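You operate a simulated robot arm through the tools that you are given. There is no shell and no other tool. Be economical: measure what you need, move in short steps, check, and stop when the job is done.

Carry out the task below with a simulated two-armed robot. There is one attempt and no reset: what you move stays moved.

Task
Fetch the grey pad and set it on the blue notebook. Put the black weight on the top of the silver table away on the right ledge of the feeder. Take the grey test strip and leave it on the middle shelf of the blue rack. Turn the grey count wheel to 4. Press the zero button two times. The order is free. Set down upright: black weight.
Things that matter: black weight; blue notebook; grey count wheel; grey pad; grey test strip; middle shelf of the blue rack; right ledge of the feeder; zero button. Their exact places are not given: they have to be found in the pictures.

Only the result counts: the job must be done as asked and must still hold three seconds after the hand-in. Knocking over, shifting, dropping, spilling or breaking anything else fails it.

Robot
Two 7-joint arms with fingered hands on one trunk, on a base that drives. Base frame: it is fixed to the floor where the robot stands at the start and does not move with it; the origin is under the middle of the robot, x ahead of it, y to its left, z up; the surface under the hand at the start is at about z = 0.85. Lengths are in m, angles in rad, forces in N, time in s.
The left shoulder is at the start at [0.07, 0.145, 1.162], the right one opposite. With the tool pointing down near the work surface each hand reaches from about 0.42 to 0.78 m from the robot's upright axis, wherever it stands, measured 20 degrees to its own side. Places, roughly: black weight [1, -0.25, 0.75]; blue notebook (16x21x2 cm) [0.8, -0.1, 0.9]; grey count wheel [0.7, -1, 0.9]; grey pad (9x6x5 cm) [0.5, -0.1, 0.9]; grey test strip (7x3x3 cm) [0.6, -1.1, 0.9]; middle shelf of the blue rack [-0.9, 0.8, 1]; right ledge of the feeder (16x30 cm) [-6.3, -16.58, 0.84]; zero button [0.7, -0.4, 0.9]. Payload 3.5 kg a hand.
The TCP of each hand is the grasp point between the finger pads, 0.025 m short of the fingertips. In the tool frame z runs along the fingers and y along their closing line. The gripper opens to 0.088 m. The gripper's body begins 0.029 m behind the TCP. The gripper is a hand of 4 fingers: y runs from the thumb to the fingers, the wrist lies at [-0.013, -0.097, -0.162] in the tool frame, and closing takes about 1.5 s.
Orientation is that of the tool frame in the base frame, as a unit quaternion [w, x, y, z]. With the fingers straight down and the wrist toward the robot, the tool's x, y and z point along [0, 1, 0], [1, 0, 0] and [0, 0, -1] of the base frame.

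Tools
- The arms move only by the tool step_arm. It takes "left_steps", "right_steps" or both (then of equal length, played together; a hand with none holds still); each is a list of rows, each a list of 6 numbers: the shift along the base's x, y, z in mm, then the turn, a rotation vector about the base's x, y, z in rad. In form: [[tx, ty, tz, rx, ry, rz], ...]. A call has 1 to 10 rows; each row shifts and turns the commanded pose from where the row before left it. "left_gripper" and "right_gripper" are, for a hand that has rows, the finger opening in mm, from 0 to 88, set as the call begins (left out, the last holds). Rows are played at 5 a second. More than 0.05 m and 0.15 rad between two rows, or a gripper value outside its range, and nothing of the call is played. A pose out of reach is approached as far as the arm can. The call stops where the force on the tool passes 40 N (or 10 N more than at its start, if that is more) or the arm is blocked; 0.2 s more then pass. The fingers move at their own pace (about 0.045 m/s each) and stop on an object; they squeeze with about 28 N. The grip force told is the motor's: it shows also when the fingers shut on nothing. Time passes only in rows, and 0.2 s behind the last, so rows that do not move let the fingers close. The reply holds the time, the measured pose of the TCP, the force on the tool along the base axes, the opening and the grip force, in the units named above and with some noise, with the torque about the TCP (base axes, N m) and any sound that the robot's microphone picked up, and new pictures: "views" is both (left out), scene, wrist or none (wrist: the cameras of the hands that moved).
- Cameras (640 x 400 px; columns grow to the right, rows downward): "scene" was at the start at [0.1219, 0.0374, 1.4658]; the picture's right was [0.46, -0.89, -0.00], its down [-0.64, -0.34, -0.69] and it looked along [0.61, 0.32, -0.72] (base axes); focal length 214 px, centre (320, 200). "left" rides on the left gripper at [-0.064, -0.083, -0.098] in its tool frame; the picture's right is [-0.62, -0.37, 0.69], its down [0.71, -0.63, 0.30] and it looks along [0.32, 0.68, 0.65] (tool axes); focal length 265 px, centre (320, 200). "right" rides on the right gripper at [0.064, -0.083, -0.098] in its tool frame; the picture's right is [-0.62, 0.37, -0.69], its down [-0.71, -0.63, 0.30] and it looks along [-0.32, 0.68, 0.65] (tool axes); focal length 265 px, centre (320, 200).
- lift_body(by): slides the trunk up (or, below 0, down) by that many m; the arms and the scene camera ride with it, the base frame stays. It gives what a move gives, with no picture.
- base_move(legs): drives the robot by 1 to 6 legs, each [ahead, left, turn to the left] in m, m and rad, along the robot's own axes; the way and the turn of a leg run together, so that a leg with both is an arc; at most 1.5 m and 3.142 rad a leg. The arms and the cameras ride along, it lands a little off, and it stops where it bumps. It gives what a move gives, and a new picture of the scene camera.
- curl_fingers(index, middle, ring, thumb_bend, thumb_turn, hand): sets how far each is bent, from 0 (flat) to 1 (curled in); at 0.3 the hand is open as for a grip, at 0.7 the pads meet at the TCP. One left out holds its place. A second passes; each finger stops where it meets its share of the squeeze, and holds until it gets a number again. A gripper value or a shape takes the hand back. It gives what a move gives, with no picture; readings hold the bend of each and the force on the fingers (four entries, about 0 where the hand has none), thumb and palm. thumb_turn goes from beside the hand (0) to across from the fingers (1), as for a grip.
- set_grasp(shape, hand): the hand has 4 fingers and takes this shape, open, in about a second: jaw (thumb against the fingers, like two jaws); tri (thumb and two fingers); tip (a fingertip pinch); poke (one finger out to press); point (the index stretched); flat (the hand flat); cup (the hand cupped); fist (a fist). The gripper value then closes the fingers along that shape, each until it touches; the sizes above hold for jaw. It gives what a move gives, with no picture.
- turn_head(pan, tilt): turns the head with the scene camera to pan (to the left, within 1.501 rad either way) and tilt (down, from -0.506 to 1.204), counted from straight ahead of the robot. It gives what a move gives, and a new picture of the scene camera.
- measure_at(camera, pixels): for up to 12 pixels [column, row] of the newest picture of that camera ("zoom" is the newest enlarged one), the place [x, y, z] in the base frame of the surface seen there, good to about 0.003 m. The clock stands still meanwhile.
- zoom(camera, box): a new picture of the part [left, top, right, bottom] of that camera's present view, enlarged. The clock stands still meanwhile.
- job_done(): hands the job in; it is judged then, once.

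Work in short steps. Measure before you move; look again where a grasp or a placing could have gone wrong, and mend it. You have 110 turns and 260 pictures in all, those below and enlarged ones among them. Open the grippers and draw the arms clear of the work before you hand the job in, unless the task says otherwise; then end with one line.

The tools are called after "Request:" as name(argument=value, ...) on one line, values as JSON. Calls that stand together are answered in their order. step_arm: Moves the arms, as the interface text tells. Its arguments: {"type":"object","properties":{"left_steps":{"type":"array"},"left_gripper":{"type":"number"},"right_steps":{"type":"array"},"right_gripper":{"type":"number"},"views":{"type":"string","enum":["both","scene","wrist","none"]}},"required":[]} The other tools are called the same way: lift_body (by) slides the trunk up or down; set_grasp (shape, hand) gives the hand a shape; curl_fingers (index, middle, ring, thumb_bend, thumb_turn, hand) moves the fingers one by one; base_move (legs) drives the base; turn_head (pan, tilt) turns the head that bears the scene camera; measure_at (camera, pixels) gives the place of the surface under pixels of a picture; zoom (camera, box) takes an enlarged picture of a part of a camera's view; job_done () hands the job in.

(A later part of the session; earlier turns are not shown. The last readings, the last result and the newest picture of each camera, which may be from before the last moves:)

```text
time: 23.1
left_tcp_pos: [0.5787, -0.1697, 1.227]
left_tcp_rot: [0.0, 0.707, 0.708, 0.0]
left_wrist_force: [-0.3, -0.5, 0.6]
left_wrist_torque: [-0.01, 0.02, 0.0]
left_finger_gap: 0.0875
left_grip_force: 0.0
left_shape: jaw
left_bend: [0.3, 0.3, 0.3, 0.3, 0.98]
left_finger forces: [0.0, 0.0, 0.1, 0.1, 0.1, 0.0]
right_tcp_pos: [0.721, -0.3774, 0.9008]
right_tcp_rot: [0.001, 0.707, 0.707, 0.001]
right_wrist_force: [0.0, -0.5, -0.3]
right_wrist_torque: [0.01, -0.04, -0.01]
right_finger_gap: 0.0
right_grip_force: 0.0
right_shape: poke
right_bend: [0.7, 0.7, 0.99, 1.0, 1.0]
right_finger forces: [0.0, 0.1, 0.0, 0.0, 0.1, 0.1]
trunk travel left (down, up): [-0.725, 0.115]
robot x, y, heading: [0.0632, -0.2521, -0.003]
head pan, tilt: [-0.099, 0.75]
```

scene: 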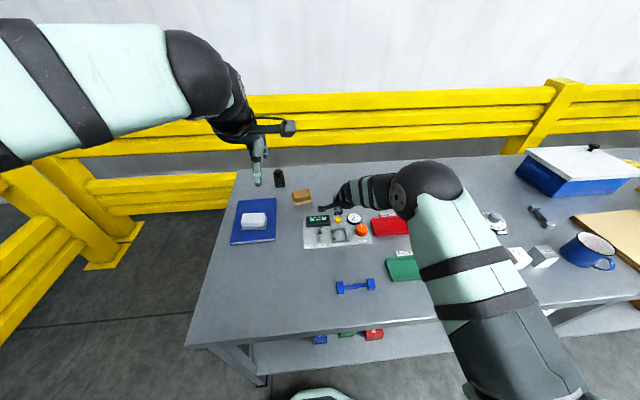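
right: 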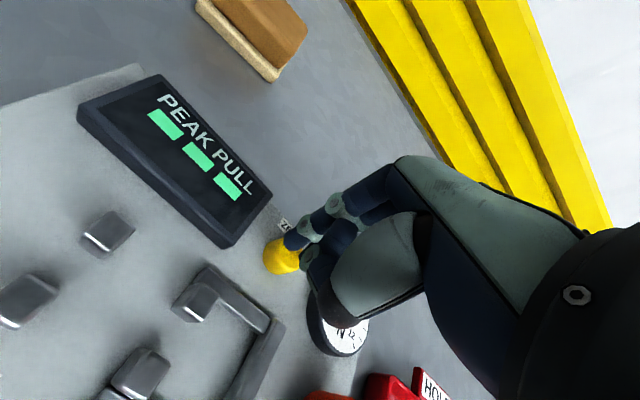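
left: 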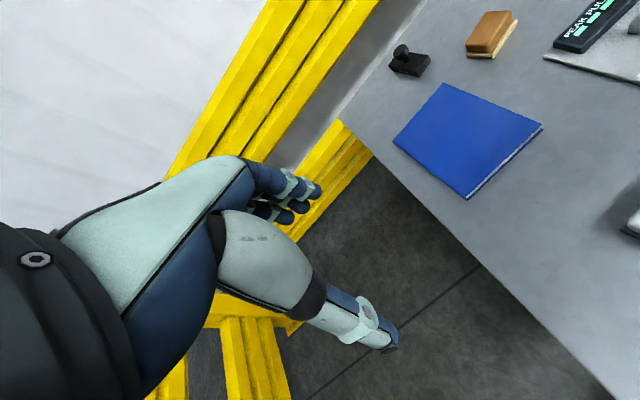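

The tip is just above the button and over it. Pressing in 2 mm steps.

Request:
step_arm(right_steps=[[0, 0, -2, 0, 0, 0], [0, 0, -2, 0, 0, 0], [0, 0, -2, 0, 0, 0], [0, 0, 0, 0, 0, 0]], views="wrist")

```text
time: 24.1
left_tcp_pos: [0.5783, -0.1699, 1.2282]
left_tcp_rot: [0.001, 0.706, 0.708, 0.0]
left_wrist_force: [0.2, -0.1, -0.2]
left_wrist_torque: [0.0, -0.01, 0.01]
left_finger_gap: 0.0878
left_grip_force: 0.1
left_shape: jaw
left_bend: [0.3, 0.3, 0.3, 0.3, 0.98]
left_finger forces: [0.1, 0.0, 0.0, 0.0, 0.1, 0.0]
right_tcp_pos: [0.7216, -0.3764, 0.8965]
right_tcp_rot: [-0.001, 0.707, 0.708, 0.0]
right_wrist_force: [1.1, 0.0, 0.6]
right_wrist_torque: [0.0, 0.01, 0.0]
right_finger_gap: 0.0
right_grip_force: 0.0
right_shape: poke
right_bend: [0.7, 0.7, 0.99, 1.0, 1.0]
right_finger forces: [0.0, 1.3, 0.1, 0.1, 0.0, 0.0]
trunk travel left (down, up): [-0.725, 0.115]
robot x, y, heading: [0.0611, -0.249, -0.0]
head pan, tilt: [-0.099, 0.75]
```

right: 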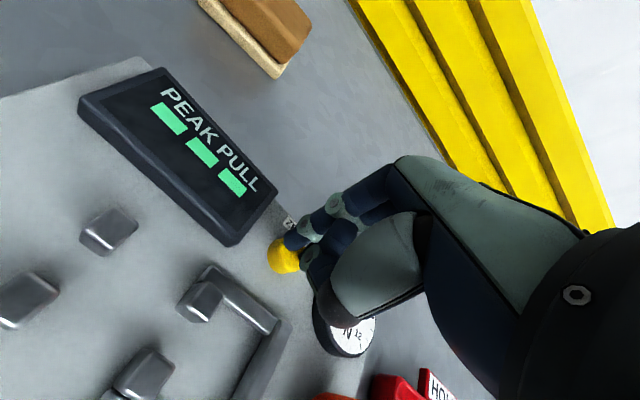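

Contact starting (1.3 N). I continue pressing.

Request:
step_arm(right_steps=[[0, 0, -2, 0, 0, 0], [0, 0, -2, 0, 0, 0], [0, 0, 0, 0, 0, 0]], views="none")

```text
time: 24.9
left_tcp_pos: [0.5787, -0.1704, 1.2277]
left_tcp_rot: [0.0, 0.706, 0.708, 0.001]
left_wrist_force: [-0.1, -0.3, 0.3]
left_wrist_torque: [-0.04, 0.0, -0.01]
left_finger_gap: 0.0877
left_grip_force: 0.1
left_shape: jaw
left_bend: [0.3, 0.3, 0.3, 0.3, 0.98]
left_finger forces: [0.0, 0.0, 0.0, 0.0, 0.1, 0.1]
right_tcp_pos: [0.7225, -0.3758, 0.8931]
right_tcp_rot: [0.001, 0.707, 0.708, 0.001]
right_wrist_force: [1.3, -0.9, 5.1]
right_wrist_torque: [-0.03, 0.0, 0.02]
right_finger_gap: 0.0
right_grip_force: 0.0
right_shape: poke
right_bend: [0.7, 0.7, 0.99, 1.0, 1.0]
right_finger forces: [0.0, 5.8, 0.0, 0.1, 0.0, 0.0]
trunk travel left (down, up): [-0.725, 0.115]
robot x, y, heading: [0.0611, -0.2506, -0.003]
head pan, tilt: [-0.099, 0.75]
heard: click
```

One click heard. I release fully (12 mm up).

Request:
step_arm(right_steps=[[0, 0, 6, 0, 0, 0], [0, 0, 8, 0, 0, 0], [0, 0, 0, 0, 0, 0]], views="none")

Request:
step_arm(right_steps=[[0, 0, -8, 0, 0, 0], [0, 0, -3, 0, 0, 0], [0, 0, -3, 0, 0, 0], [0, 0, 0, 0, 0, 0]], views="wrist")

```text
time: 25.7
left_tcp_pos: [0.5795, -0.1706, 1.2268]
left_tcp_rot: [0.0, 0.706, 0.708, 0.0]
left_wrist_force: [-0.5, -0.4, 0.0]
left_wrist_torque: [0.02, 0.01, 0.01]
left_finger_gap: 0.0876
left_grip_force: 0.1
left_shape: jaw
left_bend: [0.3, 0.3, 0.3, 0.3, 0.98]
left_finger forces: [0.0, 0.1, 0.1, 0.1, 0.1, 0.0]
right_tcp_pos: [0.7212, -0.3758, 0.9067]
right_tcp_rot: [-0.001, 0.706, 0.708, 0.0]
right_wrist_force: [-1.3, -0.2, -0.1]
right_wrist_torque: [0.01, -0.01, 0.01]
right_finger_gap: 0.0003
right_grip_force: 0.0
right_shape: poke
right_bend: [0.7, 0.7, 0.99, 1.0, 1.0]
right_finger forces: [0.0, 0.1, 0.0, 0.1, 0.1, 0.0]
trunk travel left (down, up): [-0.725, 0.115]
robot x, y, heading: [0.0586, -0.2465, -0.001]
head pan, tilt: [-0.099, 0.75]
```

```text
time: 26.7
left_tcp_pos: [0.5775, -0.1705, 1.2275]
left_tcp_rot: [0.0, 0.707, 0.707, 0.0]
left_wrist_force: [-0.1, 0.7, 0.4]
left_wrist_torque: [0.02, -0.03, -0.03]
left_finger_gap: 0.0877
left_grip_force: 0.0
left_shape: jaw
left_bend: [0.3, 0.3, 0.3, 0.3, 0.98]
left_finger forces: [0.1, 0.0, 0.1, 0.0, 0.0, 0.1]
right_tcp_pos: [0.7209, -0.3765, 0.8941]
right_tcp_rot: [0.001, 0.707, 0.708, 0.001]
right_wrist_force: [1.4, -0.8, 4.5]
right_wrist_torque: [-0.04, 0.01, 0.0]
right_finger_gap: 0.0
right_grip_force: 0.1
right_shape: poke
right_bend: [0.7, 0.7, 0.99, 1.0, 1.0]
right_finger forces: [0.1, 5.0, 0.0, 0.1, 0.0, 0.0]
trunk travel left (down, up): [-0.725, 0.115]
robot x, y, heading: [0.0586, -0.2496, 0.002]
head pan, tilt: [-0.099, 0.75]
heard: click
```

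right: 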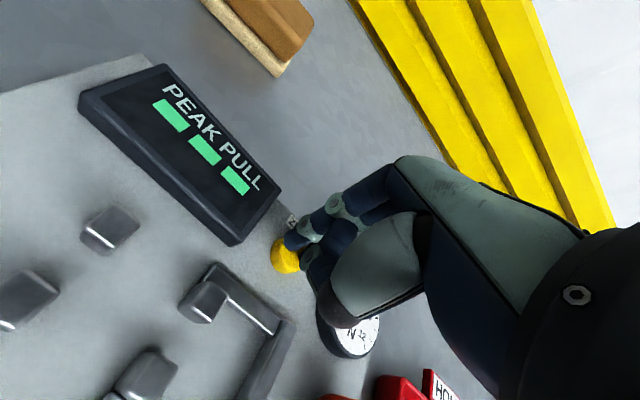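

Second click heard. I raise the hand and drive right toward the count wheel.

Request:
step_arm(right_steps=[[0, 0, 30, 0, 0, 0], [-10, 0, 45, 0, 0, 0], [-20, 0, 45, 0, 0, 0], [-20, 0, 45, 0, 0, 0], [-20, 0, 30, 0, 0, 0]], views="none")

Request:
base_move(legs=[[0, -0.6, 0]])

Request:
set_grasp(hand="right", shape="jaw")

```text
time: 27.9
left_tcp_pos: [0.5766, -0.171, 1.2286]
left_tcp_rot: [0.002, 0.707, 0.708, 0.001]
left_wrist_force: [0.8, -0.7, 0.0]
left_wrist_torque: [-0.02, 0.0, 0.0]
left_finger_gap: 0.0874
left_grip_force: 0.1
left_shape: jaw
left_bend: [0.3, 0.3, 0.3, 0.3, 0.98]
left_finger forces: [0.1, 0.1, 0.0, 0.0, 0.0, 0.0]
right_tcp_pos: [0.6494, -0.3779, 1.0902]
right_tcp_rot: [0.001, 0.706, 0.708, 0.0]
right_wrist_force: [-0.1, -0.9, 0.8]
right_wrist_torque: [-0.02, -0.03, 0.0]
right_finger_gap: 0.0
right_grip_force: 0.0
right_shape: poke
right_bend: [0.7, 0.7, 0.99, 1.0, 1.0]
right_finger forces: [0.0, 0.0, 0.1, 0.1, 0.0, 0.0]
trunk travel left (down, up): [-0.725, 0.115]
robot x, y, heading: [0.0577, -0.2463, 0.005]
head pan, tilt: [-0.099, 0.75]
```

```text
time: 31.3
left_tcp_pos: [0.5778, -0.7774, 1.2286]
left_tcp_rot: [0.0, 0.707, 0.707, -0.001]
left_wrist_force: [-0.3, -0.1, 0.0]
left_wrist_torque: [0.01, -0.01, -0.02]
left_finger_gap: 0.0877
left_grip_force: 0.1
left_shape: jaw
left_bend: [0.3, 0.3, 0.3, 0.3, 0.98]
left_finger forces: [0.1, 0.0, 0.0, 0.0, 0.0, 0.1]
right_tcp_pos: [0.651, -0.9844, 1.0894]
right_tcp_rot: [0.001, 0.707, 0.707, 0.0]
right_wrist_force: [-0.2, 0.3, -1.1]
right_wrist_torque: [0.0, 0.0, -0.02]
right_finger_gap: 0.0001
right_grip_force: 0.0
right_shape: poke
right_bend: [0.7, 0.7, 0.99, 1.0, 1.0]
right_finger forces: [0.0, 0.1, 0.0, 0.1, 0.1, 0.1]
trunk travel left (down, up): [-0.725, 0.115]
robot x, y, heading: [0.0612, -0.8547, 0.001]
head pan, tilt: [-0.099, 0.75]
```

scene: 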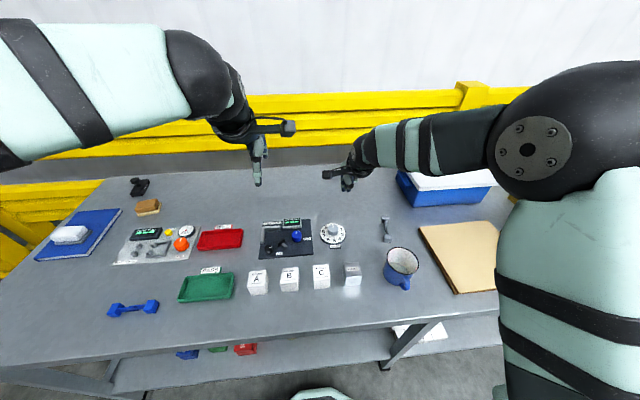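

```text
time: 32.2
left_tcp_pos: [0.5772, -0.7778, 1.2281]
left_tcp_rot: [-0.001, 0.708, 0.707, 0.0]
left_wrist_force: [-0.5, 0.1, 0.4]
left_wrist_torque: [0.01, -0.01, 0.02]
left_finger_gap: 0.0876
left_grip_force: 0.0
left_shape: jaw
left_bend: [0.3, 0.3, 0.3, 0.3, 0.98]
left_finger forces: [0.0, 0.1, 0.1, 0.1, 0.1, 0.0]
right_tcp_pos: [0.6505, -0.9857, 1.0889]
right_tcp_rot: [0.0, 0.708, 0.706, 0.0]
right_wrist_force: [-0.3, 0.6, 0.3]
right_wrist_torque: [-0.02, 0.0, 0.03]
right_finger_gap: 0.088
right_grip_force: 0.0
right_shape: jaw
right_bend: [0.3, 0.3, 0.3, 0.3, 0.98]
right_finger forces: [0.1, 0.0, 0.1, 0.0, 0.0, 0.0]
trunk travel left (down, up): [-0.725, 0.115]
robot x, y, heading: [0.0592, -0.8527, -0.005]
head pan, tilt: [-0.099, 0.75]
```

Wheel at (332,234), a grey bar-shaped item at (386,228), blocks in front. I zoom in on them.

Request:
zoom(camera="scene", box=[310, 212, 358, 252])

Request:
measure_at(camera="zoom", pixels=[[300, 130], [260, 145], [340, 145], [300, 175], [330, 220], [220, 130], [100, 200], [480, 200], [300, 60], [300, 290]])

Request:
zoom(camera="scene", box=[365, 208, 413, 248])

```text
10.00 times, centred on (334, 232) of scene
```

zoom: 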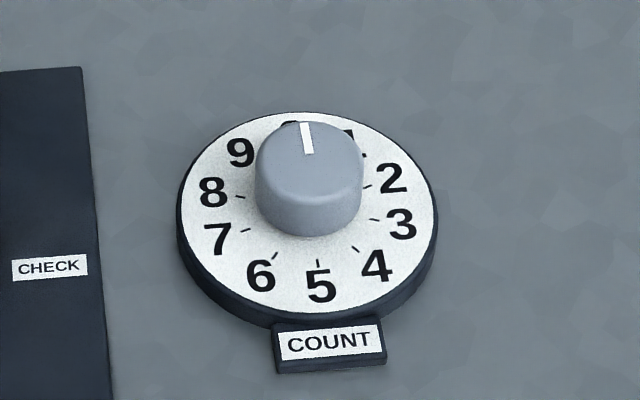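

```text
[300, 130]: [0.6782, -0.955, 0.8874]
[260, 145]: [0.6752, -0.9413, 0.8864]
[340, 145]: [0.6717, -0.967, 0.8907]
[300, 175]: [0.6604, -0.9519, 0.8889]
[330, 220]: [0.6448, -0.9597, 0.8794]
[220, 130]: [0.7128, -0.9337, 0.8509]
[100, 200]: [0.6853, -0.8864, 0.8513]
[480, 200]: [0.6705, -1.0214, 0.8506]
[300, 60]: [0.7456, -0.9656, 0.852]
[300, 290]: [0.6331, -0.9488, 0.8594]
```

```text
10.00 times, centred on (389, 228) of scene
```

zoom: 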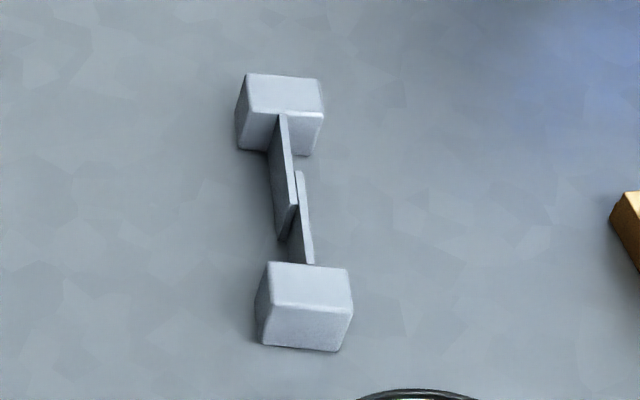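

The wheel points at 0; 4 lies 144° clockwise. The grey item at (386,228) looks like the test strip (pull-tester specimen); I measure it, and check the blocks.

Request:
measure_at(camera="zoom", pixels=[[280, 95], [250, 85], [320, 85], [312, 280], [275, 275], [345, 275], [300, 330], [260, 110], [285, 180], [303, 220], [295, 205], [310, 265]])

Request:
zoom(camera="scene", box=[200, 210, 460, 310])

```text
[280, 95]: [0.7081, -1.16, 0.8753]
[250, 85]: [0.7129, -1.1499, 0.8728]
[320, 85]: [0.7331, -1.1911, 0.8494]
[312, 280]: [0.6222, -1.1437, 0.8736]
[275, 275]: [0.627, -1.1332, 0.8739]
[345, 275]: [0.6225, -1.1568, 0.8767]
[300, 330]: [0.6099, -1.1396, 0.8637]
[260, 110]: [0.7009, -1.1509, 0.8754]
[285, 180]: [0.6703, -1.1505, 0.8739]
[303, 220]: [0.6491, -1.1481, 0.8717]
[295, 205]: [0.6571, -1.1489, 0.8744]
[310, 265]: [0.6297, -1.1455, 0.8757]
```

```text
2.46 times, centred on (330, 260) of scene
```

zoom: 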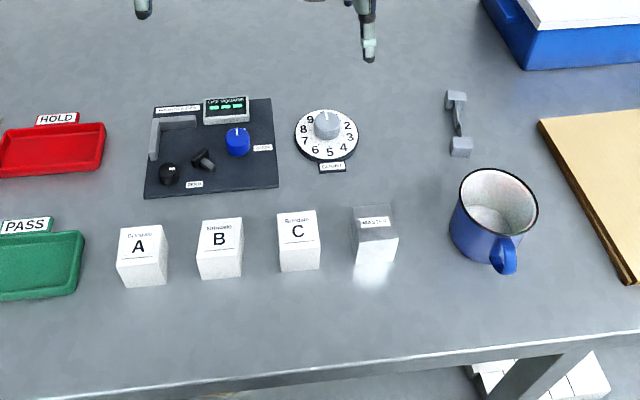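

The wheel first: I turn the right hand by +0.63 rad and hover over the knob at about [0.667,-0.955].

Request:
step_arm(right_steps=[[5, 10, 0, 0, 0, 0.14], [5, 10, -20, 0, 0, 0.14], [6, 10, -40, 0, 0, 0.14], [0, 0, -40, 0, 0, 0.14], [0, 0, -20, 0, 0, 0.07], [0, 0, 0, 0, 0, 0]], right_gripper=88)

```text
time: 33.6
left_tcp_pos: [0.5786, -0.7773, 1.2281]
left_tcp_rot: [0.0, 0.707, 0.707, 0.0]
left_wrist_force: [-0.2, 1.2, 0.4]
left_wrist_torque: [-0.01, -0.01, 0.02]
left_finger_gap: 0.0875
left_grip_force: 0.1
left_shape: jaw
left_bend: [0.3, 0.3, 0.3, 0.3, 0.98]
left_finger forces: [0.0, 0.0, 0.0, 0.0, 0.1, 0.0]
right_tcp_pos: [0.6669, -0.9566, 0.9691]
right_tcp_rot: [0.0, 0.453, 0.892, 0.0]
right_wrist_force: [1.1, 0.2, 0.2]
right_wrist_torque: [0.02, 0.02, 0.01]
right_finger_gap: 0.0877
right_grip_force: 0.1
right_shape: jaw
right_bend: [0.3, 0.3, 0.3, 0.3, 0.98]
right_finger forces: [0.0, 0.1, 0.0, 0.0, 0.0, 0.0]
trunk travel left (down, up): [-0.725, 0.115]
robot x, y, heading: [0.0568, -0.8524, -0.003]
head pan, tilt: [-0.099, 0.75]
```

scene: 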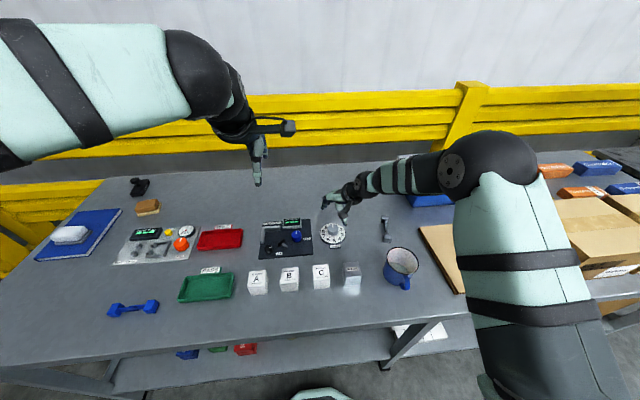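
right: 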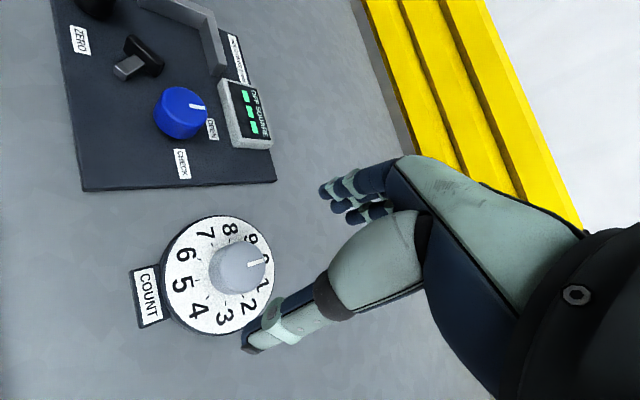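

I zoom on the knob at (240,268) and measure its rim.

Request:
zoom(camera="right", box=[160, 210, 288, 330])

Request:
measure_at(camera="zoom", pixels=[[390, 155], [500, 170], [520, 250], [430, 230], [410, 270], [350, 200], [265, 255], [340, 370], [430, 165]])

```text
3.33 times, centred on (224, 270) of right
```

zoom: 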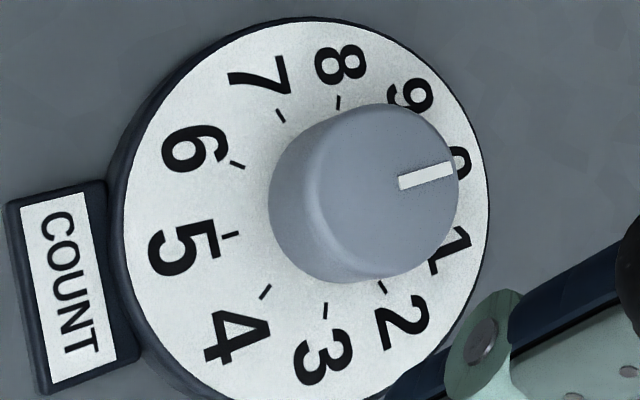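

```text
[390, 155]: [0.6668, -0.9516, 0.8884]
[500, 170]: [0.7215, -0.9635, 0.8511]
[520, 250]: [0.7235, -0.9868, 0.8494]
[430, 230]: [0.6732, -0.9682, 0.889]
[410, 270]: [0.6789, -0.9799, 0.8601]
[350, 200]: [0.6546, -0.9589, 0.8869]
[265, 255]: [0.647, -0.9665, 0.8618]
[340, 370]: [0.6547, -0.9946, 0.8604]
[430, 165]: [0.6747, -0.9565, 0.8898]
```

TCP is centred on the knob. I descend to z 0.897 and close.

Request:
step_arm(right_steps=[[0, 0, -40, 0, 0, 0], [0, 0, -30, 0, 0, 0], [0, 0, 0, 0, 0, 0]], views="none")

Request:
step_arm(right_steps=[[0, 0, 0, 0, 0, 0], [0, 0, 0, 0, 0, 0], [0, 0, 0, 0, 0, 0], [0, 0, 0, 0, 0, 0], [0, 0, 0, 0, 0, 0], [0, 0, 0, 0, 0, 0], [0, 0, 0, 0, 0, 0]], right_gripper=15, views="wrist")

```text
time: 34.4
left_tcp_pos: [0.578, -0.7773, 1.2279]
left_tcp_rot: [0.0, 0.707, 0.707, 0.0]
left_wrist_force: [-0.6, -0.1, 0.2]
left_wrist_torque: [-0.02, 0.0, -0.03]
left_finger_gap: 0.0877
left_grip_force: 0.0
left_shape: jaw
left_bend: [0.3, 0.3, 0.3, 0.3, 0.98]
left_finger forces: [0.0, 0.1, 0.1, 0.0, 0.0, 0.1]
right_tcp_pos: [0.6678, -0.9566, 0.8983]
right_tcp_rot: [0.0, 0.454, 0.891, 0.001]
right_wrist_force: [-0.9, -0.4, 0.8]
right_wrist_torque: [0.0, -0.01, 0.01]
right_finger_gap: 0.088
right_grip_force: 0.2
right_shape: jaw
right_bend: [0.3, 0.3, 0.3, 0.3, 0.98]
right_finger forces: [0.1, 0.0, 0.0, 0.0, 0.0, 0.0]
trunk travel left (down, up): [-0.725, 0.115]
robot x, y, heading: [0.0595, -0.8519, -0.003]
head pan, tilt: [-0.099, 0.75]
```

```text
time: 36.0
left_tcp_pos: [0.579, -0.7778, 1.2272]
left_tcp_rot: [0.0, 0.707, 0.707, 0.0]
left_wrist_force: [-0.2, -0.5, -0.2]
left_wrist_torque: [0.02, -0.01, -0.01]
left_finger_gap: 0.0874
left_grip_force: 0.0
left_shape: jaw
left_bend: [0.3, 0.3, 0.3, 0.3, 0.98]
left_finger forces: [0.0, 0.1, 0.1, 0.1, 0.0, 0.1]
right_tcp_pos: [0.6666, -0.9562, 0.9016]
right_tcp_rot: [0.0, 0.454, 0.891, 0.001]
right_wrist_force: [-3.0, -3.1, -0.8]
right_wrist_torque: [-0.05, 0.06, 0.0]
right_finger_gap: 0.0288
right_grip_force: 28.1
right_shape: jaw
right_bend: [0.74, 0.56, 0.61, 0.73, 1.0]
right_finger forces: [14.4, 7.4, 0.0, 0.0, 25.3, 0.0]
trunk travel left (down, up): [-0.725, 0.115]
robot x, y, heading: [0.0556, -0.8601, -0.002]
head pan, tilt: [-0.099, 0.75]
```

right: 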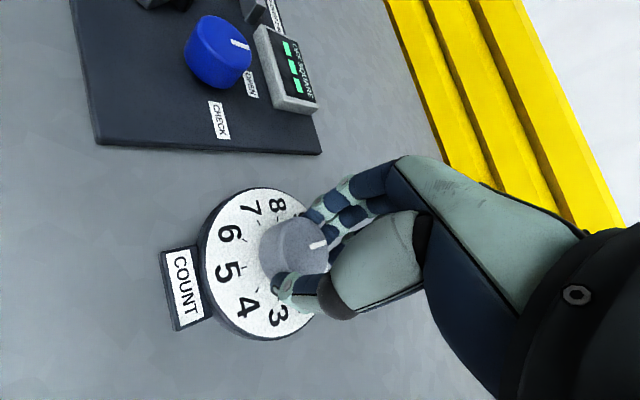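

Knob is held between thumb and fingers. I turn clockwise 1.26 rad.

Request:
step_arm(right_steps=[[0, 0, 0, 0, 0, -0.14], [0, 0, 0, 0, 0, -0.14], [0, 0, 0, 0, 0, -0.14], [0, 0, 0, 0, 0, -0.14], [0, 0, 0, 0, 0, -0.14], [0, 0, 0, 0, 0, -0.14], [0, 0, 0, 0, 0, -0.14], [0, 0, 0, 0, 0, -0.14], [0, 0, 0, 0, 0, -0.14], [0, 0, 0, 0, 0, 0]], views="wrist")

```text
time: 38.2
left_tcp_pos: [0.5771, -0.7792, 1.2283]
left_tcp_rot: [0.0, 0.708, 0.706, 0.0]
left_wrist_force: [-0.3, -1.1, -0.8]
left_wrist_torque: [-0.01, 0.01, -0.03]
left_finger_gap: 0.0875
left_grip_force: 0.1
left_shape: jaw
left_bend: [0.3, 0.3, 0.3, 0.3, 0.98]
left_finger forces: [0.0, 0.1, 0.0, 0.0, 0.0, 0.1]
right_tcp_pos: [0.6671, -0.9562, 0.9002]
right_tcp_rot: [0.001, 0.892, 0.452, 0.001]
right_wrist_force: [0.0, -5.8, 2.7]
right_wrist_torque: [-0.16, -0.1, 0.04]
right_finger_gap: 0.0284
right_grip_force: 27.5
right_shape: jaw
right_bend: [0.74, 0.55, 0.61, 0.73, 1.0]
right_finger forces: [16.4, 11.2, 0.0, 0.0, 24.3, 0.0]
trunk travel left (down, up): [-0.725, 0.115]
robot x, y, heading: [0.0568, -0.8561, 0.001]
head pan, tilt: [-0.099, 0.75]
```

right: 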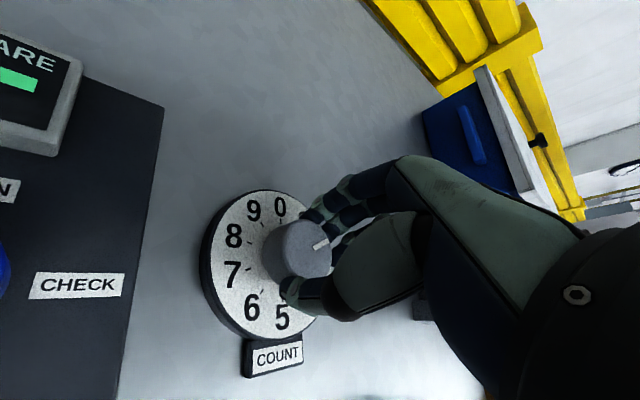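

The mark has followed to about 2. I open, turn the hand back, then regrasp.

Request:
step_arm(right_steps=[[0, 0, 0, 0, 0, 0], [0, 0, 0, 0, 0, 0], [0, 0, 0, 0, 0, 0], [0, 0, 0, 0, 0, 0], [0, 0, 0, 0, 0, 0], [0, 0, 20, 0, 0, 0], [0, 0, 20, 0, 0, 0]], right_gripper=88, views="wrist")

Request:
step_arm(right_steps=[[0, 0, 0, 0, 0, 0.14], [0, 0, 0, 0, 0, 0.14], [0, 0, 0, 0, 0, 0.14], [0, 0, 0, 0, 0, 0.14], [0, 0, 0, 0, 0, 0.14], [0, 0, 0, 0, 0, 0.14], [0, 0, 0, 0, 0, 0.14], [0, 0, 0, 0, 0, 0.14], [0, 0, 0, 0, 0, 0.14], [0, 0, 0, 0, 0, 0]], views="wrist")

Request:
zoom(camera="right", box=[160, 190, 320, 340])

```text
time: 39.8
left_tcp_pos: [0.578, -0.778, 1.2271]
left_tcp_rot: [0.0, 0.708, 0.707, 0.0]
left_wrist_force: [-0.2, 0.8, 0.9]
left_wrist_torque: [-0.01, -0.02, -0.01]
left_finger_gap: 0.0877
left_grip_force: 0.2
left_shape: jaw
left_bend: [0.3, 0.3, 0.3, 0.3, 0.98]
left_finger forces: [0.0, 0.1, 0.0, 0.1, 0.1, 0.0]
right_tcp_pos: [0.6658, -0.9556, 0.9407]
right_tcp_rot: [0.0, 0.892, 0.452, -0.001]
right_wrist_force: [0.2, 0.2, 0.7]
right_wrist_torque: [-0.01, 0.0, -0.02]
right_finger_gap: 0.0875
right_grip_force: 0.1
right_shape: jaw
right_bend: [0.3, 0.3, 0.3, 0.3, 0.98]
right_finger forces: [0.1, 0.0, 0.1, 0.0, 0.1, 0.0]
trunk travel left (down, up): [-0.725, 0.115]
robot x, y, heading: [0.0607, -0.8564, -0.006]
head pan, tilt: [-0.099, 0.75]
```

right: 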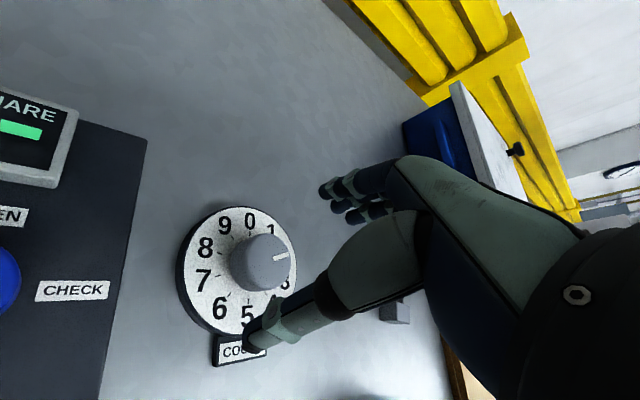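

```text
time: 42.0
left_tcp_pos: [0.578, -0.7772, 1.2278]
left_tcp_rot: [0.0, 0.708, 0.706, 0.0]
left_wrist_force: [-0.6, -0.1, 0.8]
left_wrist_torque: [0.02, 0.06, 0.01]
left_finger_gap: 0.0876
left_grip_force: 0.1
left_shape: jaw
left_bend: [0.3, 0.3, 0.3, 0.3, 0.98]
left_finger forces: [0.1, 0.0, 0.1, 0.0, 0.0, 0.0]
right_tcp_pos: [0.6668, -0.9535, 0.9409]
right_tcp_rot: [0.0, 0.454, 0.891, 0.0]
right_wrist_force: [-0.4, 0.2, -1.1]
right_wrist_torque: [0.04, 0.03, -0.02]
right_finger_gap: 0.0878
right_grip_force: 0.1
right_shape: jaw
right_bend: [0.3, 0.3, 0.3, 0.3, 0.98]
right_finger forces: [0.0, 0.1, 0.0, 0.1, 0.1, 0.0]
trunk travel left (down, up): [-0.725, 0.115]
robot x, y, heading: [0.0601, -0.8562, -0.0]
head pan, tilt: [-0.099, 0.75]
```

right: 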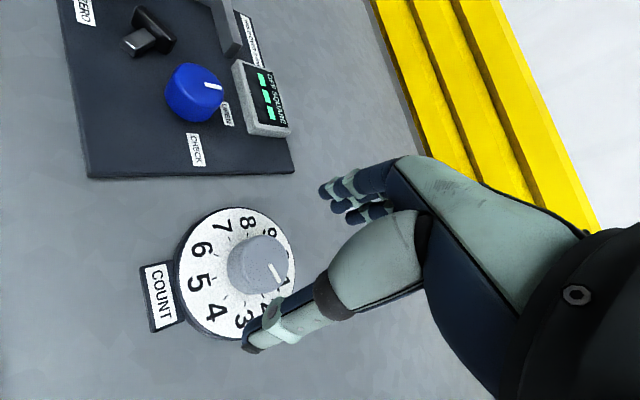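

```text
2.67 times, centred on (240, 265) of right
```

zoom: 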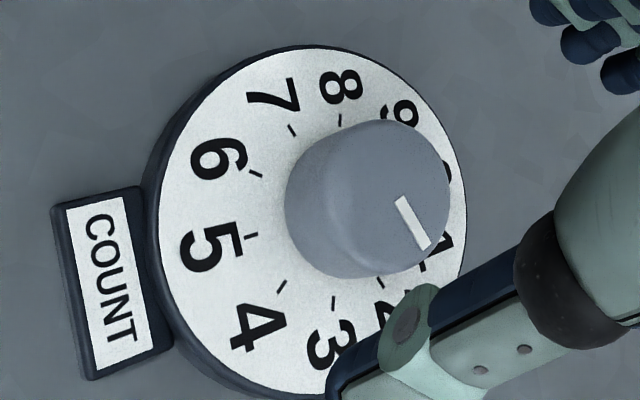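

I measure the white mark's ends in the zoom to get its angle.

Request:
measure_at(camera="zoom", pixels=[[402, 202], [426, 244], [413, 222], [285, 285], [333, 303], [250, 237], [340, 120], [292, 129], [255, 174]])

```text
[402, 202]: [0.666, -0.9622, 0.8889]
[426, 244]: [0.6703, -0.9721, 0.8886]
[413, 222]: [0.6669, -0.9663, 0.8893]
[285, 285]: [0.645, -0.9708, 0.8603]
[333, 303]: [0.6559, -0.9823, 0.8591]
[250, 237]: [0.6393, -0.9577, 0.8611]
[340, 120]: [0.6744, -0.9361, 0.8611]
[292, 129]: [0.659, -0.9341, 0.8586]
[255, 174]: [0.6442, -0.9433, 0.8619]
```

Mark sits near 68-72° (about "2"); 4 is at ~147°. I regrasp with a 4 mm correction and turn another ~1.33 rad.

Request:
step_arm(right_steps=[[-1, -4, -40, 0, 0, 0], [0, 0, 0, 0, 0, 0]], views="none")

Request:
step_arm(right_steps=[[0, 0, 0, 0, 0, 0], [0, 0, 0, 0, 0, 0], [0, 0, 0, 0, 0, 0], [0, 0, 0, 0, 0, 0], [0, 0, 0, 0, 0, 0], [0, 0, 0, 0, 0, 0], [0, 0, 0, 0, 0, 0]], right_gripper=15, views="none")

Request:
step_arm(right_steps=[[0, 0, 0, 0, 0, -0.14], [0, 0, 0, 0, 0, -0.14], [0, 0, 0, 0, 0, -0.14], [0, 0, 0, 0, 0, -0.14], [0, 0, 0, 0, 0, -0.14], [0, 0, 0, 0, 0, -0.14], [0, 0, 0, 0, 0, -0.14], [0, 0, 0, 0, 0, -0.14], [0, 0, 0, 0, 0, -0.14], [0, 0, 0, 0, 0, -0.07]], views="none")

Request:
step_arm(right_steps=[[0, 0, 0, 0, 0, 0], [0, 0, 0, 0, 0, 0], [0, 0, 0, 0, 0, 0], [0, 0, 0, 0, 0, 0], [0, 0, 0, 0, 0, 0], [0, 0, 20, 0, 0, 0], [0, 0, 20, 0, 0, 0], [0, 0, 0, 0, 0, 0]], right_gripper=88, views="wrist")

Request:
zoom(camera="right", box=[160, 190, 320, 340])

```text
time: 42.6
left_tcp_pos: [0.5785, -0.7778, 1.2274]
left_tcp_rot: [0.0, 0.708, 0.706, 0.0]
left_wrist_force: [0.2, -0.3, 0.2]
left_wrist_torque: [0.0, 0.01, 0.0]
left_finger_gap: 0.0877
left_grip_force: 0.1
left_shape: jaw
left_bend: [0.3, 0.3, 0.3, 0.3, 0.98]
left_finger forces: [0.1, 0.0, 0.0, 0.1, 0.0, 0.0]
right_tcp_pos: [0.6672, -0.9617, 0.8973]
right_tcp_rot: [0.0, 0.455, 0.891, 0.0]
right_wrist_force: [0.1, -0.5, -1.0]
right_wrist_torque: [0.03, 0.0, 0.03]
right_finger_gap: 0.0879
right_grip_force: 0.0
right_shape: jaw
right_bend: [0.3, 0.3, 0.3, 0.3, 0.98]
right_finger forces: [0.1, 0.0, 0.1, 0.0, 0.1, 0.0]
trunk travel left (down, up): [-0.725, 0.115]
robot x, y, heading: [0.0592, -0.8558, -0.006]
head pan, tilt: [-0.099, 0.75]
```

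```text
time: 44.2
left_tcp_pos: [0.579, -0.7778, 1.2286]
left_tcp_rot: [-0.001, 0.708, 0.706, 0.001]
left_wrist_force: [0.5, -0.4, -0.5]
left_wrist_torque: [-0.02, 0.01, -0.02]
left_finger_gap: 0.088
left_grip_force: 0.1
left_shape: jaw
left_bend: [0.3, 0.3, 0.3, 0.3, 0.98]
left_finger forces: [0.0, 0.0, 0.0, 0.0, 0.1, 0.1]
right_tcp_pos: [0.6663, -0.9615, 0.8977]
right_tcp_rot: [0.0, 0.455, 0.891, 0.0]
right_wrist_force: [-1.9, -2.0, 1.2]
right_wrist_torque: [-0.01, -0.02, -0.03]
right_finger_gap: 0.0282
right_grip_force: 28.1
right_shape: jaw
right_bend: [0.74, 0.55, 0.57, 0.74, 1.0]
right_finger forces: [14.8, 7.0, 0.1, 0.0, 24.5, 0.1]
trunk travel left (down, up): [-0.725, 0.115]
robot x, y, heading: [0.0624, -0.8497, -0.001]
head pan, tilt: [-0.099, 0.75]
```

```text
time: 46.4
left_tcp_pos: [0.5771, -0.7772, 1.2277]
left_tcp_rot: [0.0, 0.707, 0.707, 0.0]
left_wrist_force: [0.1, 0.0, -0.8]
left_wrist_torque: [0.06, 0.02, -0.04]
left_finger_gap: 0.0876
left_grip_force: 0.1
left_shape: jaw
left_bend: [0.3, 0.3, 0.3, 0.3, 0.98]
left_finger forces: [0.1, 0.0, 0.1, 0.0, 0.0, 0.0]
right_tcp_pos: [0.6648, -0.9592, 0.899]
right_tcp_rot: [-0.001, 0.907, 0.421, -0.001]
right_wrist_force: [-8.7, 2.8, -7.6]
right_wrist_torque: [0.02, 0.06, 0.03]
right_finger_gap: 0.0254
right_grip_force: 28.2
right_shape: jaw
right_bend: [0.74, 0.55, 0.57, 0.73, 1.0]
right_finger forces: [12.5, 7.1, 0.1, 0.1, 28.3, 0.0]
trunk travel left (down, up): [-0.725, 0.115]
robot x, y, heading: [0.0596, -0.8535, -0.0]
head pan, tilt: [-0.099, 0.75]
```

```text
time: 48.2
left_tcp_pos: [0.5795, -0.7774, 1.2277]
left_tcp_rot: [0.0, 0.708, 0.706, -0.001]
left_wrist_force: [-0.1, 0.6, -0.2]
left_wrist_torque: [-0.01, -0.03, -0.03]
left_finger_gap: 0.0878
left_grip_force: 0.1
left_shape: jaw
left_bend: [0.3, 0.3, 0.3, 0.3, 0.98]
left_finger forces: [0.1, 0.0, 0.0, 0.0, 0.0, 0.0]
right_tcp_pos: [0.667, -0.9589, 0.9377]
right_tcp_rot: [0.0, 0.907, 0.421, 0.001]
right_wrist_force: [-0.5, 1.0, 0.3]
right_wrist_torque: [0.01, 0.03, -0.02]
right_finger_gap: 0.0878
right_grip_force: 0.1
right_shape: jaw
right_bend: [0.3, 0.3, 0.3, 0.3, 0.98]
right_finger forces: [0.1, 0.0, 0.0, 0.0, 0.0, 0.0]
trunk travel left (down, up): [-0.725, 0.115]
robot x, y, heading: [0.0597, -0.8557, -0.004]
head pan, tilt: [-0.099, 0.75]
```

right: 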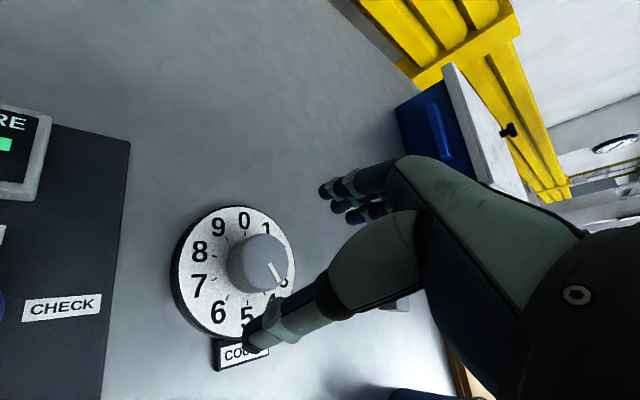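

```text
2.67 times, centred on (240, 265) of right
```

zoom: 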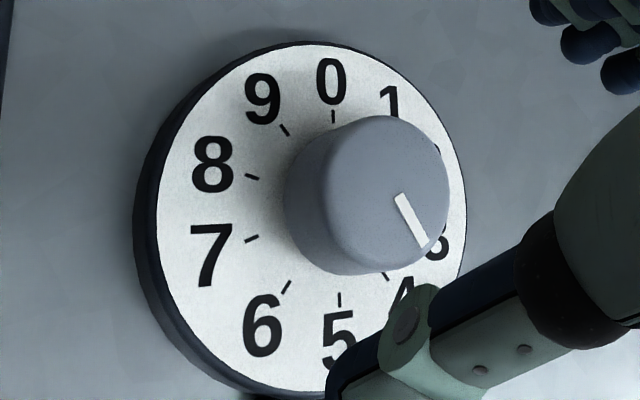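

Measure the mark again.

Request:
measure_at(camera="zoom", pixels=[[400, 198], [424, 243], [386, 277], [340, 300], [285, 287], [251, 239], [251, 177], [285, 130], [333, 116]])

```text
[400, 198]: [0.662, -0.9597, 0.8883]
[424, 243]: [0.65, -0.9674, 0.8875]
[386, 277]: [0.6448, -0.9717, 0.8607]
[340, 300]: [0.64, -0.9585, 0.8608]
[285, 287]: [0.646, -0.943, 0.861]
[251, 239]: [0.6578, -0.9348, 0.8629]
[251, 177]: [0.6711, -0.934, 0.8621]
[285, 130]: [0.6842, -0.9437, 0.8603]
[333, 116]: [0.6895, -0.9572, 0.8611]
```

The mark is at 147° – exactly on 4. I raise the hand and look to the left-back for the blue rack before choosing the strip grasp.

Request:
step_arm(right_steps=[[0, 0, 40, 0, 0, 0], [0, 0, 40, 0, 0, 0], [0, 0, 30, 0, 0, 0]], views="none")

Request:
turn_head(pan=1.5, tilt=0.3)

```text
time: 49.0
left_tcp_pos: [0.5781, -0.7765, 1.2276]
left_tcp_rot: [0.0, 0.708, 0.707, 0.0]
left_wrist_force: [-0.2, 0.0, -0.5]
left_wrist_torque: [-0.01, 0.0, 0.01]
left_finger_gap: 0.0878
left_grip_force: 0.1
left_shape: jaw
left_bend: [0.3, 0.3, 0.3, 0.3, 0.98]
left_finger forces: [0.0, 0.1, 0.0, 0.0, 0.1, 0.0]
right_tcp_pos: [0.6677, -0.9607, 1.048]
right_tcp_rot: [0.0, 0.907, 0.421, -0.001]
right_wrist_force: [-0.3, -0.6, 0.5]
right_wrist_torque: [0.05, -0.03, 0.05]
right_finger_gap: 0.0874
right_grip_force: 0.0
right_shape: jaw
right_bend: [0.3, 0.3, 0.3, 0.3, 0.98]
right_finger forces: [0.0, 0.0, 0.0, 0.1, 0.0, 0.1]
trunk travel left (down, up): [-0.725, 0.115]
robot x, y, heading: [0.0625, -0.8542, -0.002]
head pan, tilt: [-0.099, 0.75]
```

```text
time: 50.6
left_tcp_pos: [0.5789, -0.7771, 1.2268]
left_tcp_rot: [-0.001, 0.708, 0.706, 0.0]
left_wrist_force: [-0.1, -0.6, 0.1]
left_wrist_torque: [0.01, 0.0, -0.02]
left_finger_gap: 0.0879
left_grip_force: 0.0
left_shape: jaw
left_bend: [0.3, 0.3, 0.3, 0.3, 0.98]
left_finger forces: [0.1, 0.1, 0.0, 0.0, 0.1, 0.0]
right_tcp_pos: [0.6697, -0.9592, 1.0489]
right_tcp_rot: [0.0, 0.907, 0.421, 0.0]
right_wrist_force: [0.9, -0.7, 1.0]
right_wrist_torque: [-0.02, -0.01, 0.0]
right_finger_gap: 0.0876
right_grip_force: 0.0
right_shape: jaw
right_bend: [0.3, 0.3, 0.3, 0.3, 0.98]
right_finger forces: [0.0, 0.0, 0.0, 0.0, 0.0, 0.0]
trunk travel left (down, up): [-0.725, 0.115]
robot x, y, heading: [0.0608, -0.8546, -0.001]
head pan, tilt: [1.499, 0.3]
```

scene: 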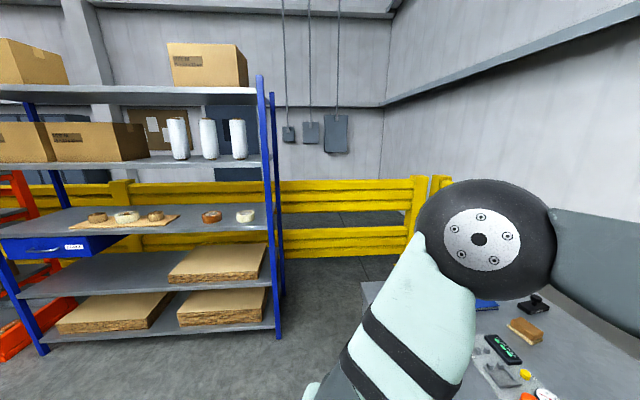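

The blue rack is at left; its middle shelf carries rolls on a board and free space toward the right. I zoom and measure.

Request:
zoom(camera="scene", box=[0, 130, 320, 330])

Request:
measure_at(camera="scene", pixels=[[262, 206], [265, 228], [100, 237], [180, 232], [190, 215], [230, 222], [245, 210], [210, 213], [265, 166], [265, 150], [180, 165], [30, 215]])

```text
2.00 times, centred on (160, 230) of scene
```

zoom: 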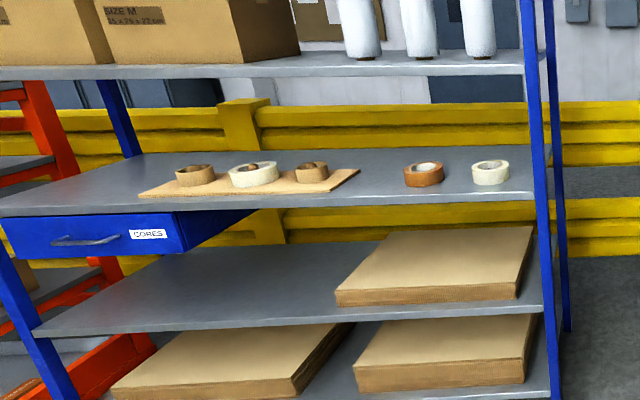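

```text
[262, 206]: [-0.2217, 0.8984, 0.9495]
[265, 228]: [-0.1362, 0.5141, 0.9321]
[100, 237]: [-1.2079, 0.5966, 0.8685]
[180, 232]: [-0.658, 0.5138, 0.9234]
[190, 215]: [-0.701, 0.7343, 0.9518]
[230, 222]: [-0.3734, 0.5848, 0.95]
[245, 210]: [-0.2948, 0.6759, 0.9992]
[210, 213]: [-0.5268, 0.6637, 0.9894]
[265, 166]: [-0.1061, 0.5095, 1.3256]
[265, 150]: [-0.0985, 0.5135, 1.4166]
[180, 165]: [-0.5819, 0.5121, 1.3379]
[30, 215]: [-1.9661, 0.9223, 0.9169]
```

Shelf top z≈0.95, front edge y≈0.51, shelf above at 1.33: I can set the strip near the front between the tapes (x≈-0.41). I choose a fingertip pinch on the strip's end block, rotating the hand now; head back to the table.

Request:
set_grasp(hand="right", shape="tip")

Request:
step_arm(right_steps=[[5, -30, 0, 0, 0, -0.13], [5, -30, 0, 0, 0, -0.13], [5, -30, 0, 0, 0, -0.13], [5, -30, 0, 0, 0, -0.13], [5, -30, 0, 0, 0, -0.13], [5, -30, -10, 0, 0, -0.13], [5, -15, -20, 0, 0, -0.13], [0, 0, 0, 0, 0, -0.13], [0, 0, 0, 0, 0, 0]], views="none")

Request:
turn_head(pan=-0.3, tilt=0.75)

Request:
zoom(camera="right", box=[0, 0, 640, 400])

```text
time: 51.5
left_tcp_pos: [0.5794, -0.7781, 1.228]
left_tcp_rot: [-0.001, 0.708, 0.706, 0.0]
left_wrist_force: [0.9, 1.1, 0.6]
left_wrist_torque: [-0.03, 0.0, 0.02]
left_finger_gap: 0.0874
left_grip_force: 0.2
left_shape: jaw
left_bend: [0.3, 0.3, 0.3, 0.3, 0.98]
left_finger forces: [0.0, 0.0, 0.0, 0.0, 0.0, 0.1]
right_tcp_pos: [0.6683, -0.9594, 1.0488]
right_tcp_rot: [0.0, 0.907, 0.421, 0.0]
right_wrist_force: [-0.1, 1.0, -0.6]
right_wrist_torque: [-0.04, 0.01, 0.01]
right_finger_gap: 0.0879
right_grip_force: 0.1
right_shape: tip
right_bend: [0.3, 0.98, 0.99, 0.3, 0.98]
right_finger forces: [0.0, 0.0, 0.0, 0.1, 0.0, 0.1]
trunk travel left (down, up): [-0.725, 0.115]
robot x, y, heading: [0.0589, -0.8517, 0.001]
head pan, tilt: [1.499, 0.3]
```

```text
time: 53.5
left_tcp_pos: [0.5782, -0.7785, 1.227]
left_tcp_rot: [0.0, 0.708, 0.706, 0.0]
left_wrist_force: [-0.1, -1.1, -1.0]
left_wrist_torque: [0.04, -0.01, 0.0]
left_finger_gap: 0.0877
left_grip_force: 0.0
left_shape: jaw
left_bend: [0.3, 0.3, 0.3, 0.3, 0.98]
left_finger forces: [0.0, 0.0, 0.0, 0.1, 0.0, 0.0]
right_tcp_pos: [0.7024, -1.1538, 1.0198]
right_tcp_rot: [0.001, 0.996, -0.085, 0.0]
right_wrist_force: [0.7, -0.5, 0.4]
right_wrist_torque: [-0.01, -0.02, -0.01]
right_finger_gap: 0.0878
right_grip_force: 0.1
right_shape: tip
right_bend: [0.3, 0.98, 0.99, 0.3, 0.98]
right_finger forces: [0.1, 0.0, 0.0, 0.1, 0.1, 0.0]
trunk travel left (down, up): [-0.725, 0.115]
robot x, y, heading: [0.0586, -0.8575, -0.009]
head pan, tilt: [1.499, 0.3]
```

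```text
time: 55.4
left_tcp_pos: [0.5799, -0.7778, 1.2266]
left_tcp_rot: [0.0, 0.708, 0.706, 0.0]
left_wrist_force: [0.2, -0.7, 0.7]
left_wrist_torque: [0.02, 0.04, 0.01]
left_finger_gap: 0.0878
left_grip_force: 0.0
left_shape: jaw
left_bend: [0.3, 0.3, 0.3, 0.3, 0.98]
left_finger forces: [0.1, 0.0, 0.1, 0.1, 0.0, 0.1]
right_tcp_pos: [0.7019, -1.1557, 1.0186]
right_tcp_rot: [0.0, 0.996, -0.085, 0.001]
right_wrist_force: [-0.3, -0.8, 0.2]
right_wrist_torque: [-0.02, 0.02, -0.03]
right_finger_gap: 0.088
right_grip_force: 0.1
right_shape: tip
right_bend: [0.3, 0.98, 0.99, 0.3, 0.98]
right_finger forces: [0.0, 0.0, 0.0, 0.1, 0.0, 0.0]
trunk travel left (down, up): [-0.725, 0.115]
robot x, y, heading: [0.0594, -0.857, -0.005]
head pan, tilt: [-0.3, 0.75]
```

scene: 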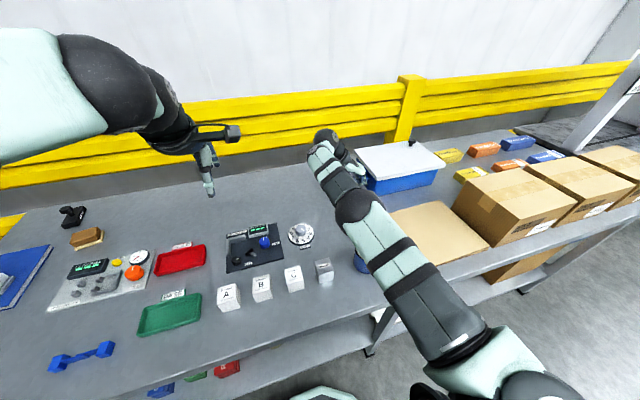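

```text
1.00 times, centred on (320, 200) of right (not enlarged: the box is as wide or as high as the picture)
```

zoom: 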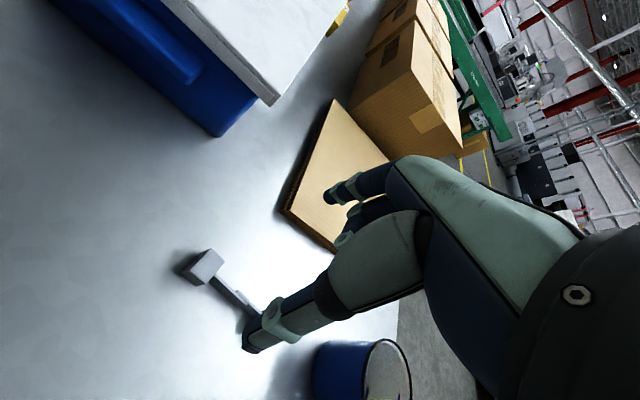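

Rear block is at (203,267); index finger tip at (330,195). I measure both.

Request:
zoom(camera="right", box=[170, 170, 410, 350])

Request:
measure_at(camera="zoom", pixels=[[80, 240], [125, 215], [50, 265], [85, 295], [105, 255], [160, 300], [230, 355], [430, 55], [425, 70], [445, 75], [215, 450], [210, 475]])

```text
2.22 times, centred on (290, 260) of right
```

zoom: 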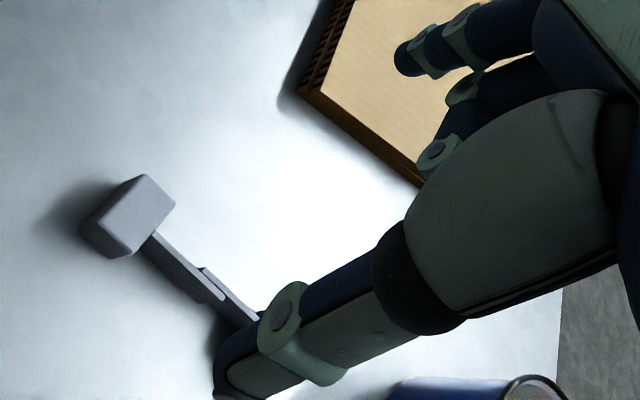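

```text
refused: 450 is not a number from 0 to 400
```

Request:
measure_at(camera="zoom", pixels=[[145, 176], [174, 207], [82, 224], [108, 256], [130, 215], [150, 235], [180, 270], [210, 285], [400, 55], [410, 70], [225, 360], [222, 390]])

```text
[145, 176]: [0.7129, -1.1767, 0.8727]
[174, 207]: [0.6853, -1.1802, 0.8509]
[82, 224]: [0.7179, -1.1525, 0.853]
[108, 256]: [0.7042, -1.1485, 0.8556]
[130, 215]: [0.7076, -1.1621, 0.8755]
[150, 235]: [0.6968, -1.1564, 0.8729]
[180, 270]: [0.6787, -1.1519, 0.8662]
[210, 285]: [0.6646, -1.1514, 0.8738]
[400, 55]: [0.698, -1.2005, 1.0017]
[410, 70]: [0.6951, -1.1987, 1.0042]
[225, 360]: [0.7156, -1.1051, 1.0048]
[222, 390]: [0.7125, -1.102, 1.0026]
```

Block centre ≈[0.708,-1.162]. I check the blue box's near corner for clearance.

Request:
measure_at(camera="right", pixels=[[212, 130], [252, 92], [262, 102], [150, 95]])

```text
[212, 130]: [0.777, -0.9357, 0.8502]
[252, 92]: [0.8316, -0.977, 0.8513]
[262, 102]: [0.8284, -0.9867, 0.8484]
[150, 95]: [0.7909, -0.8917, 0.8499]
```

That used an older picture; I zoom again for the box corner.

Request:
zoom(camera="right", box=[160, 60, 400, 260])

Request:
measure_at(camera="zoom", pixels=[[120, 160], [225, 80], [215, 100], [300, 320], [400, 80]])

```text
2.00 times, centred on (280, 160) of right
```

zoom: 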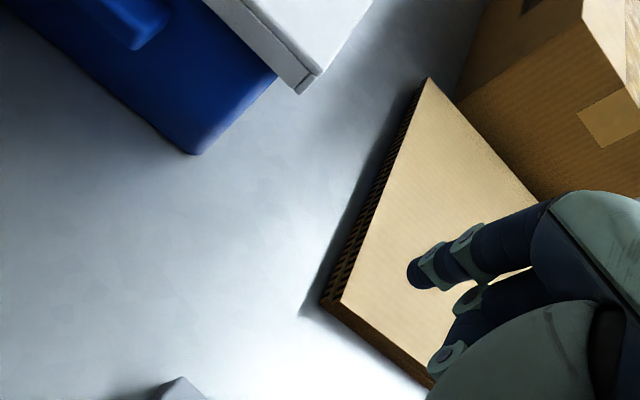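

```text
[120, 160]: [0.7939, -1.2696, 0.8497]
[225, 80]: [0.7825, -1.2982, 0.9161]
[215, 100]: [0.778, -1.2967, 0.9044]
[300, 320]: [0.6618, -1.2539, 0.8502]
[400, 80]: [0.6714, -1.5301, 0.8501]
```

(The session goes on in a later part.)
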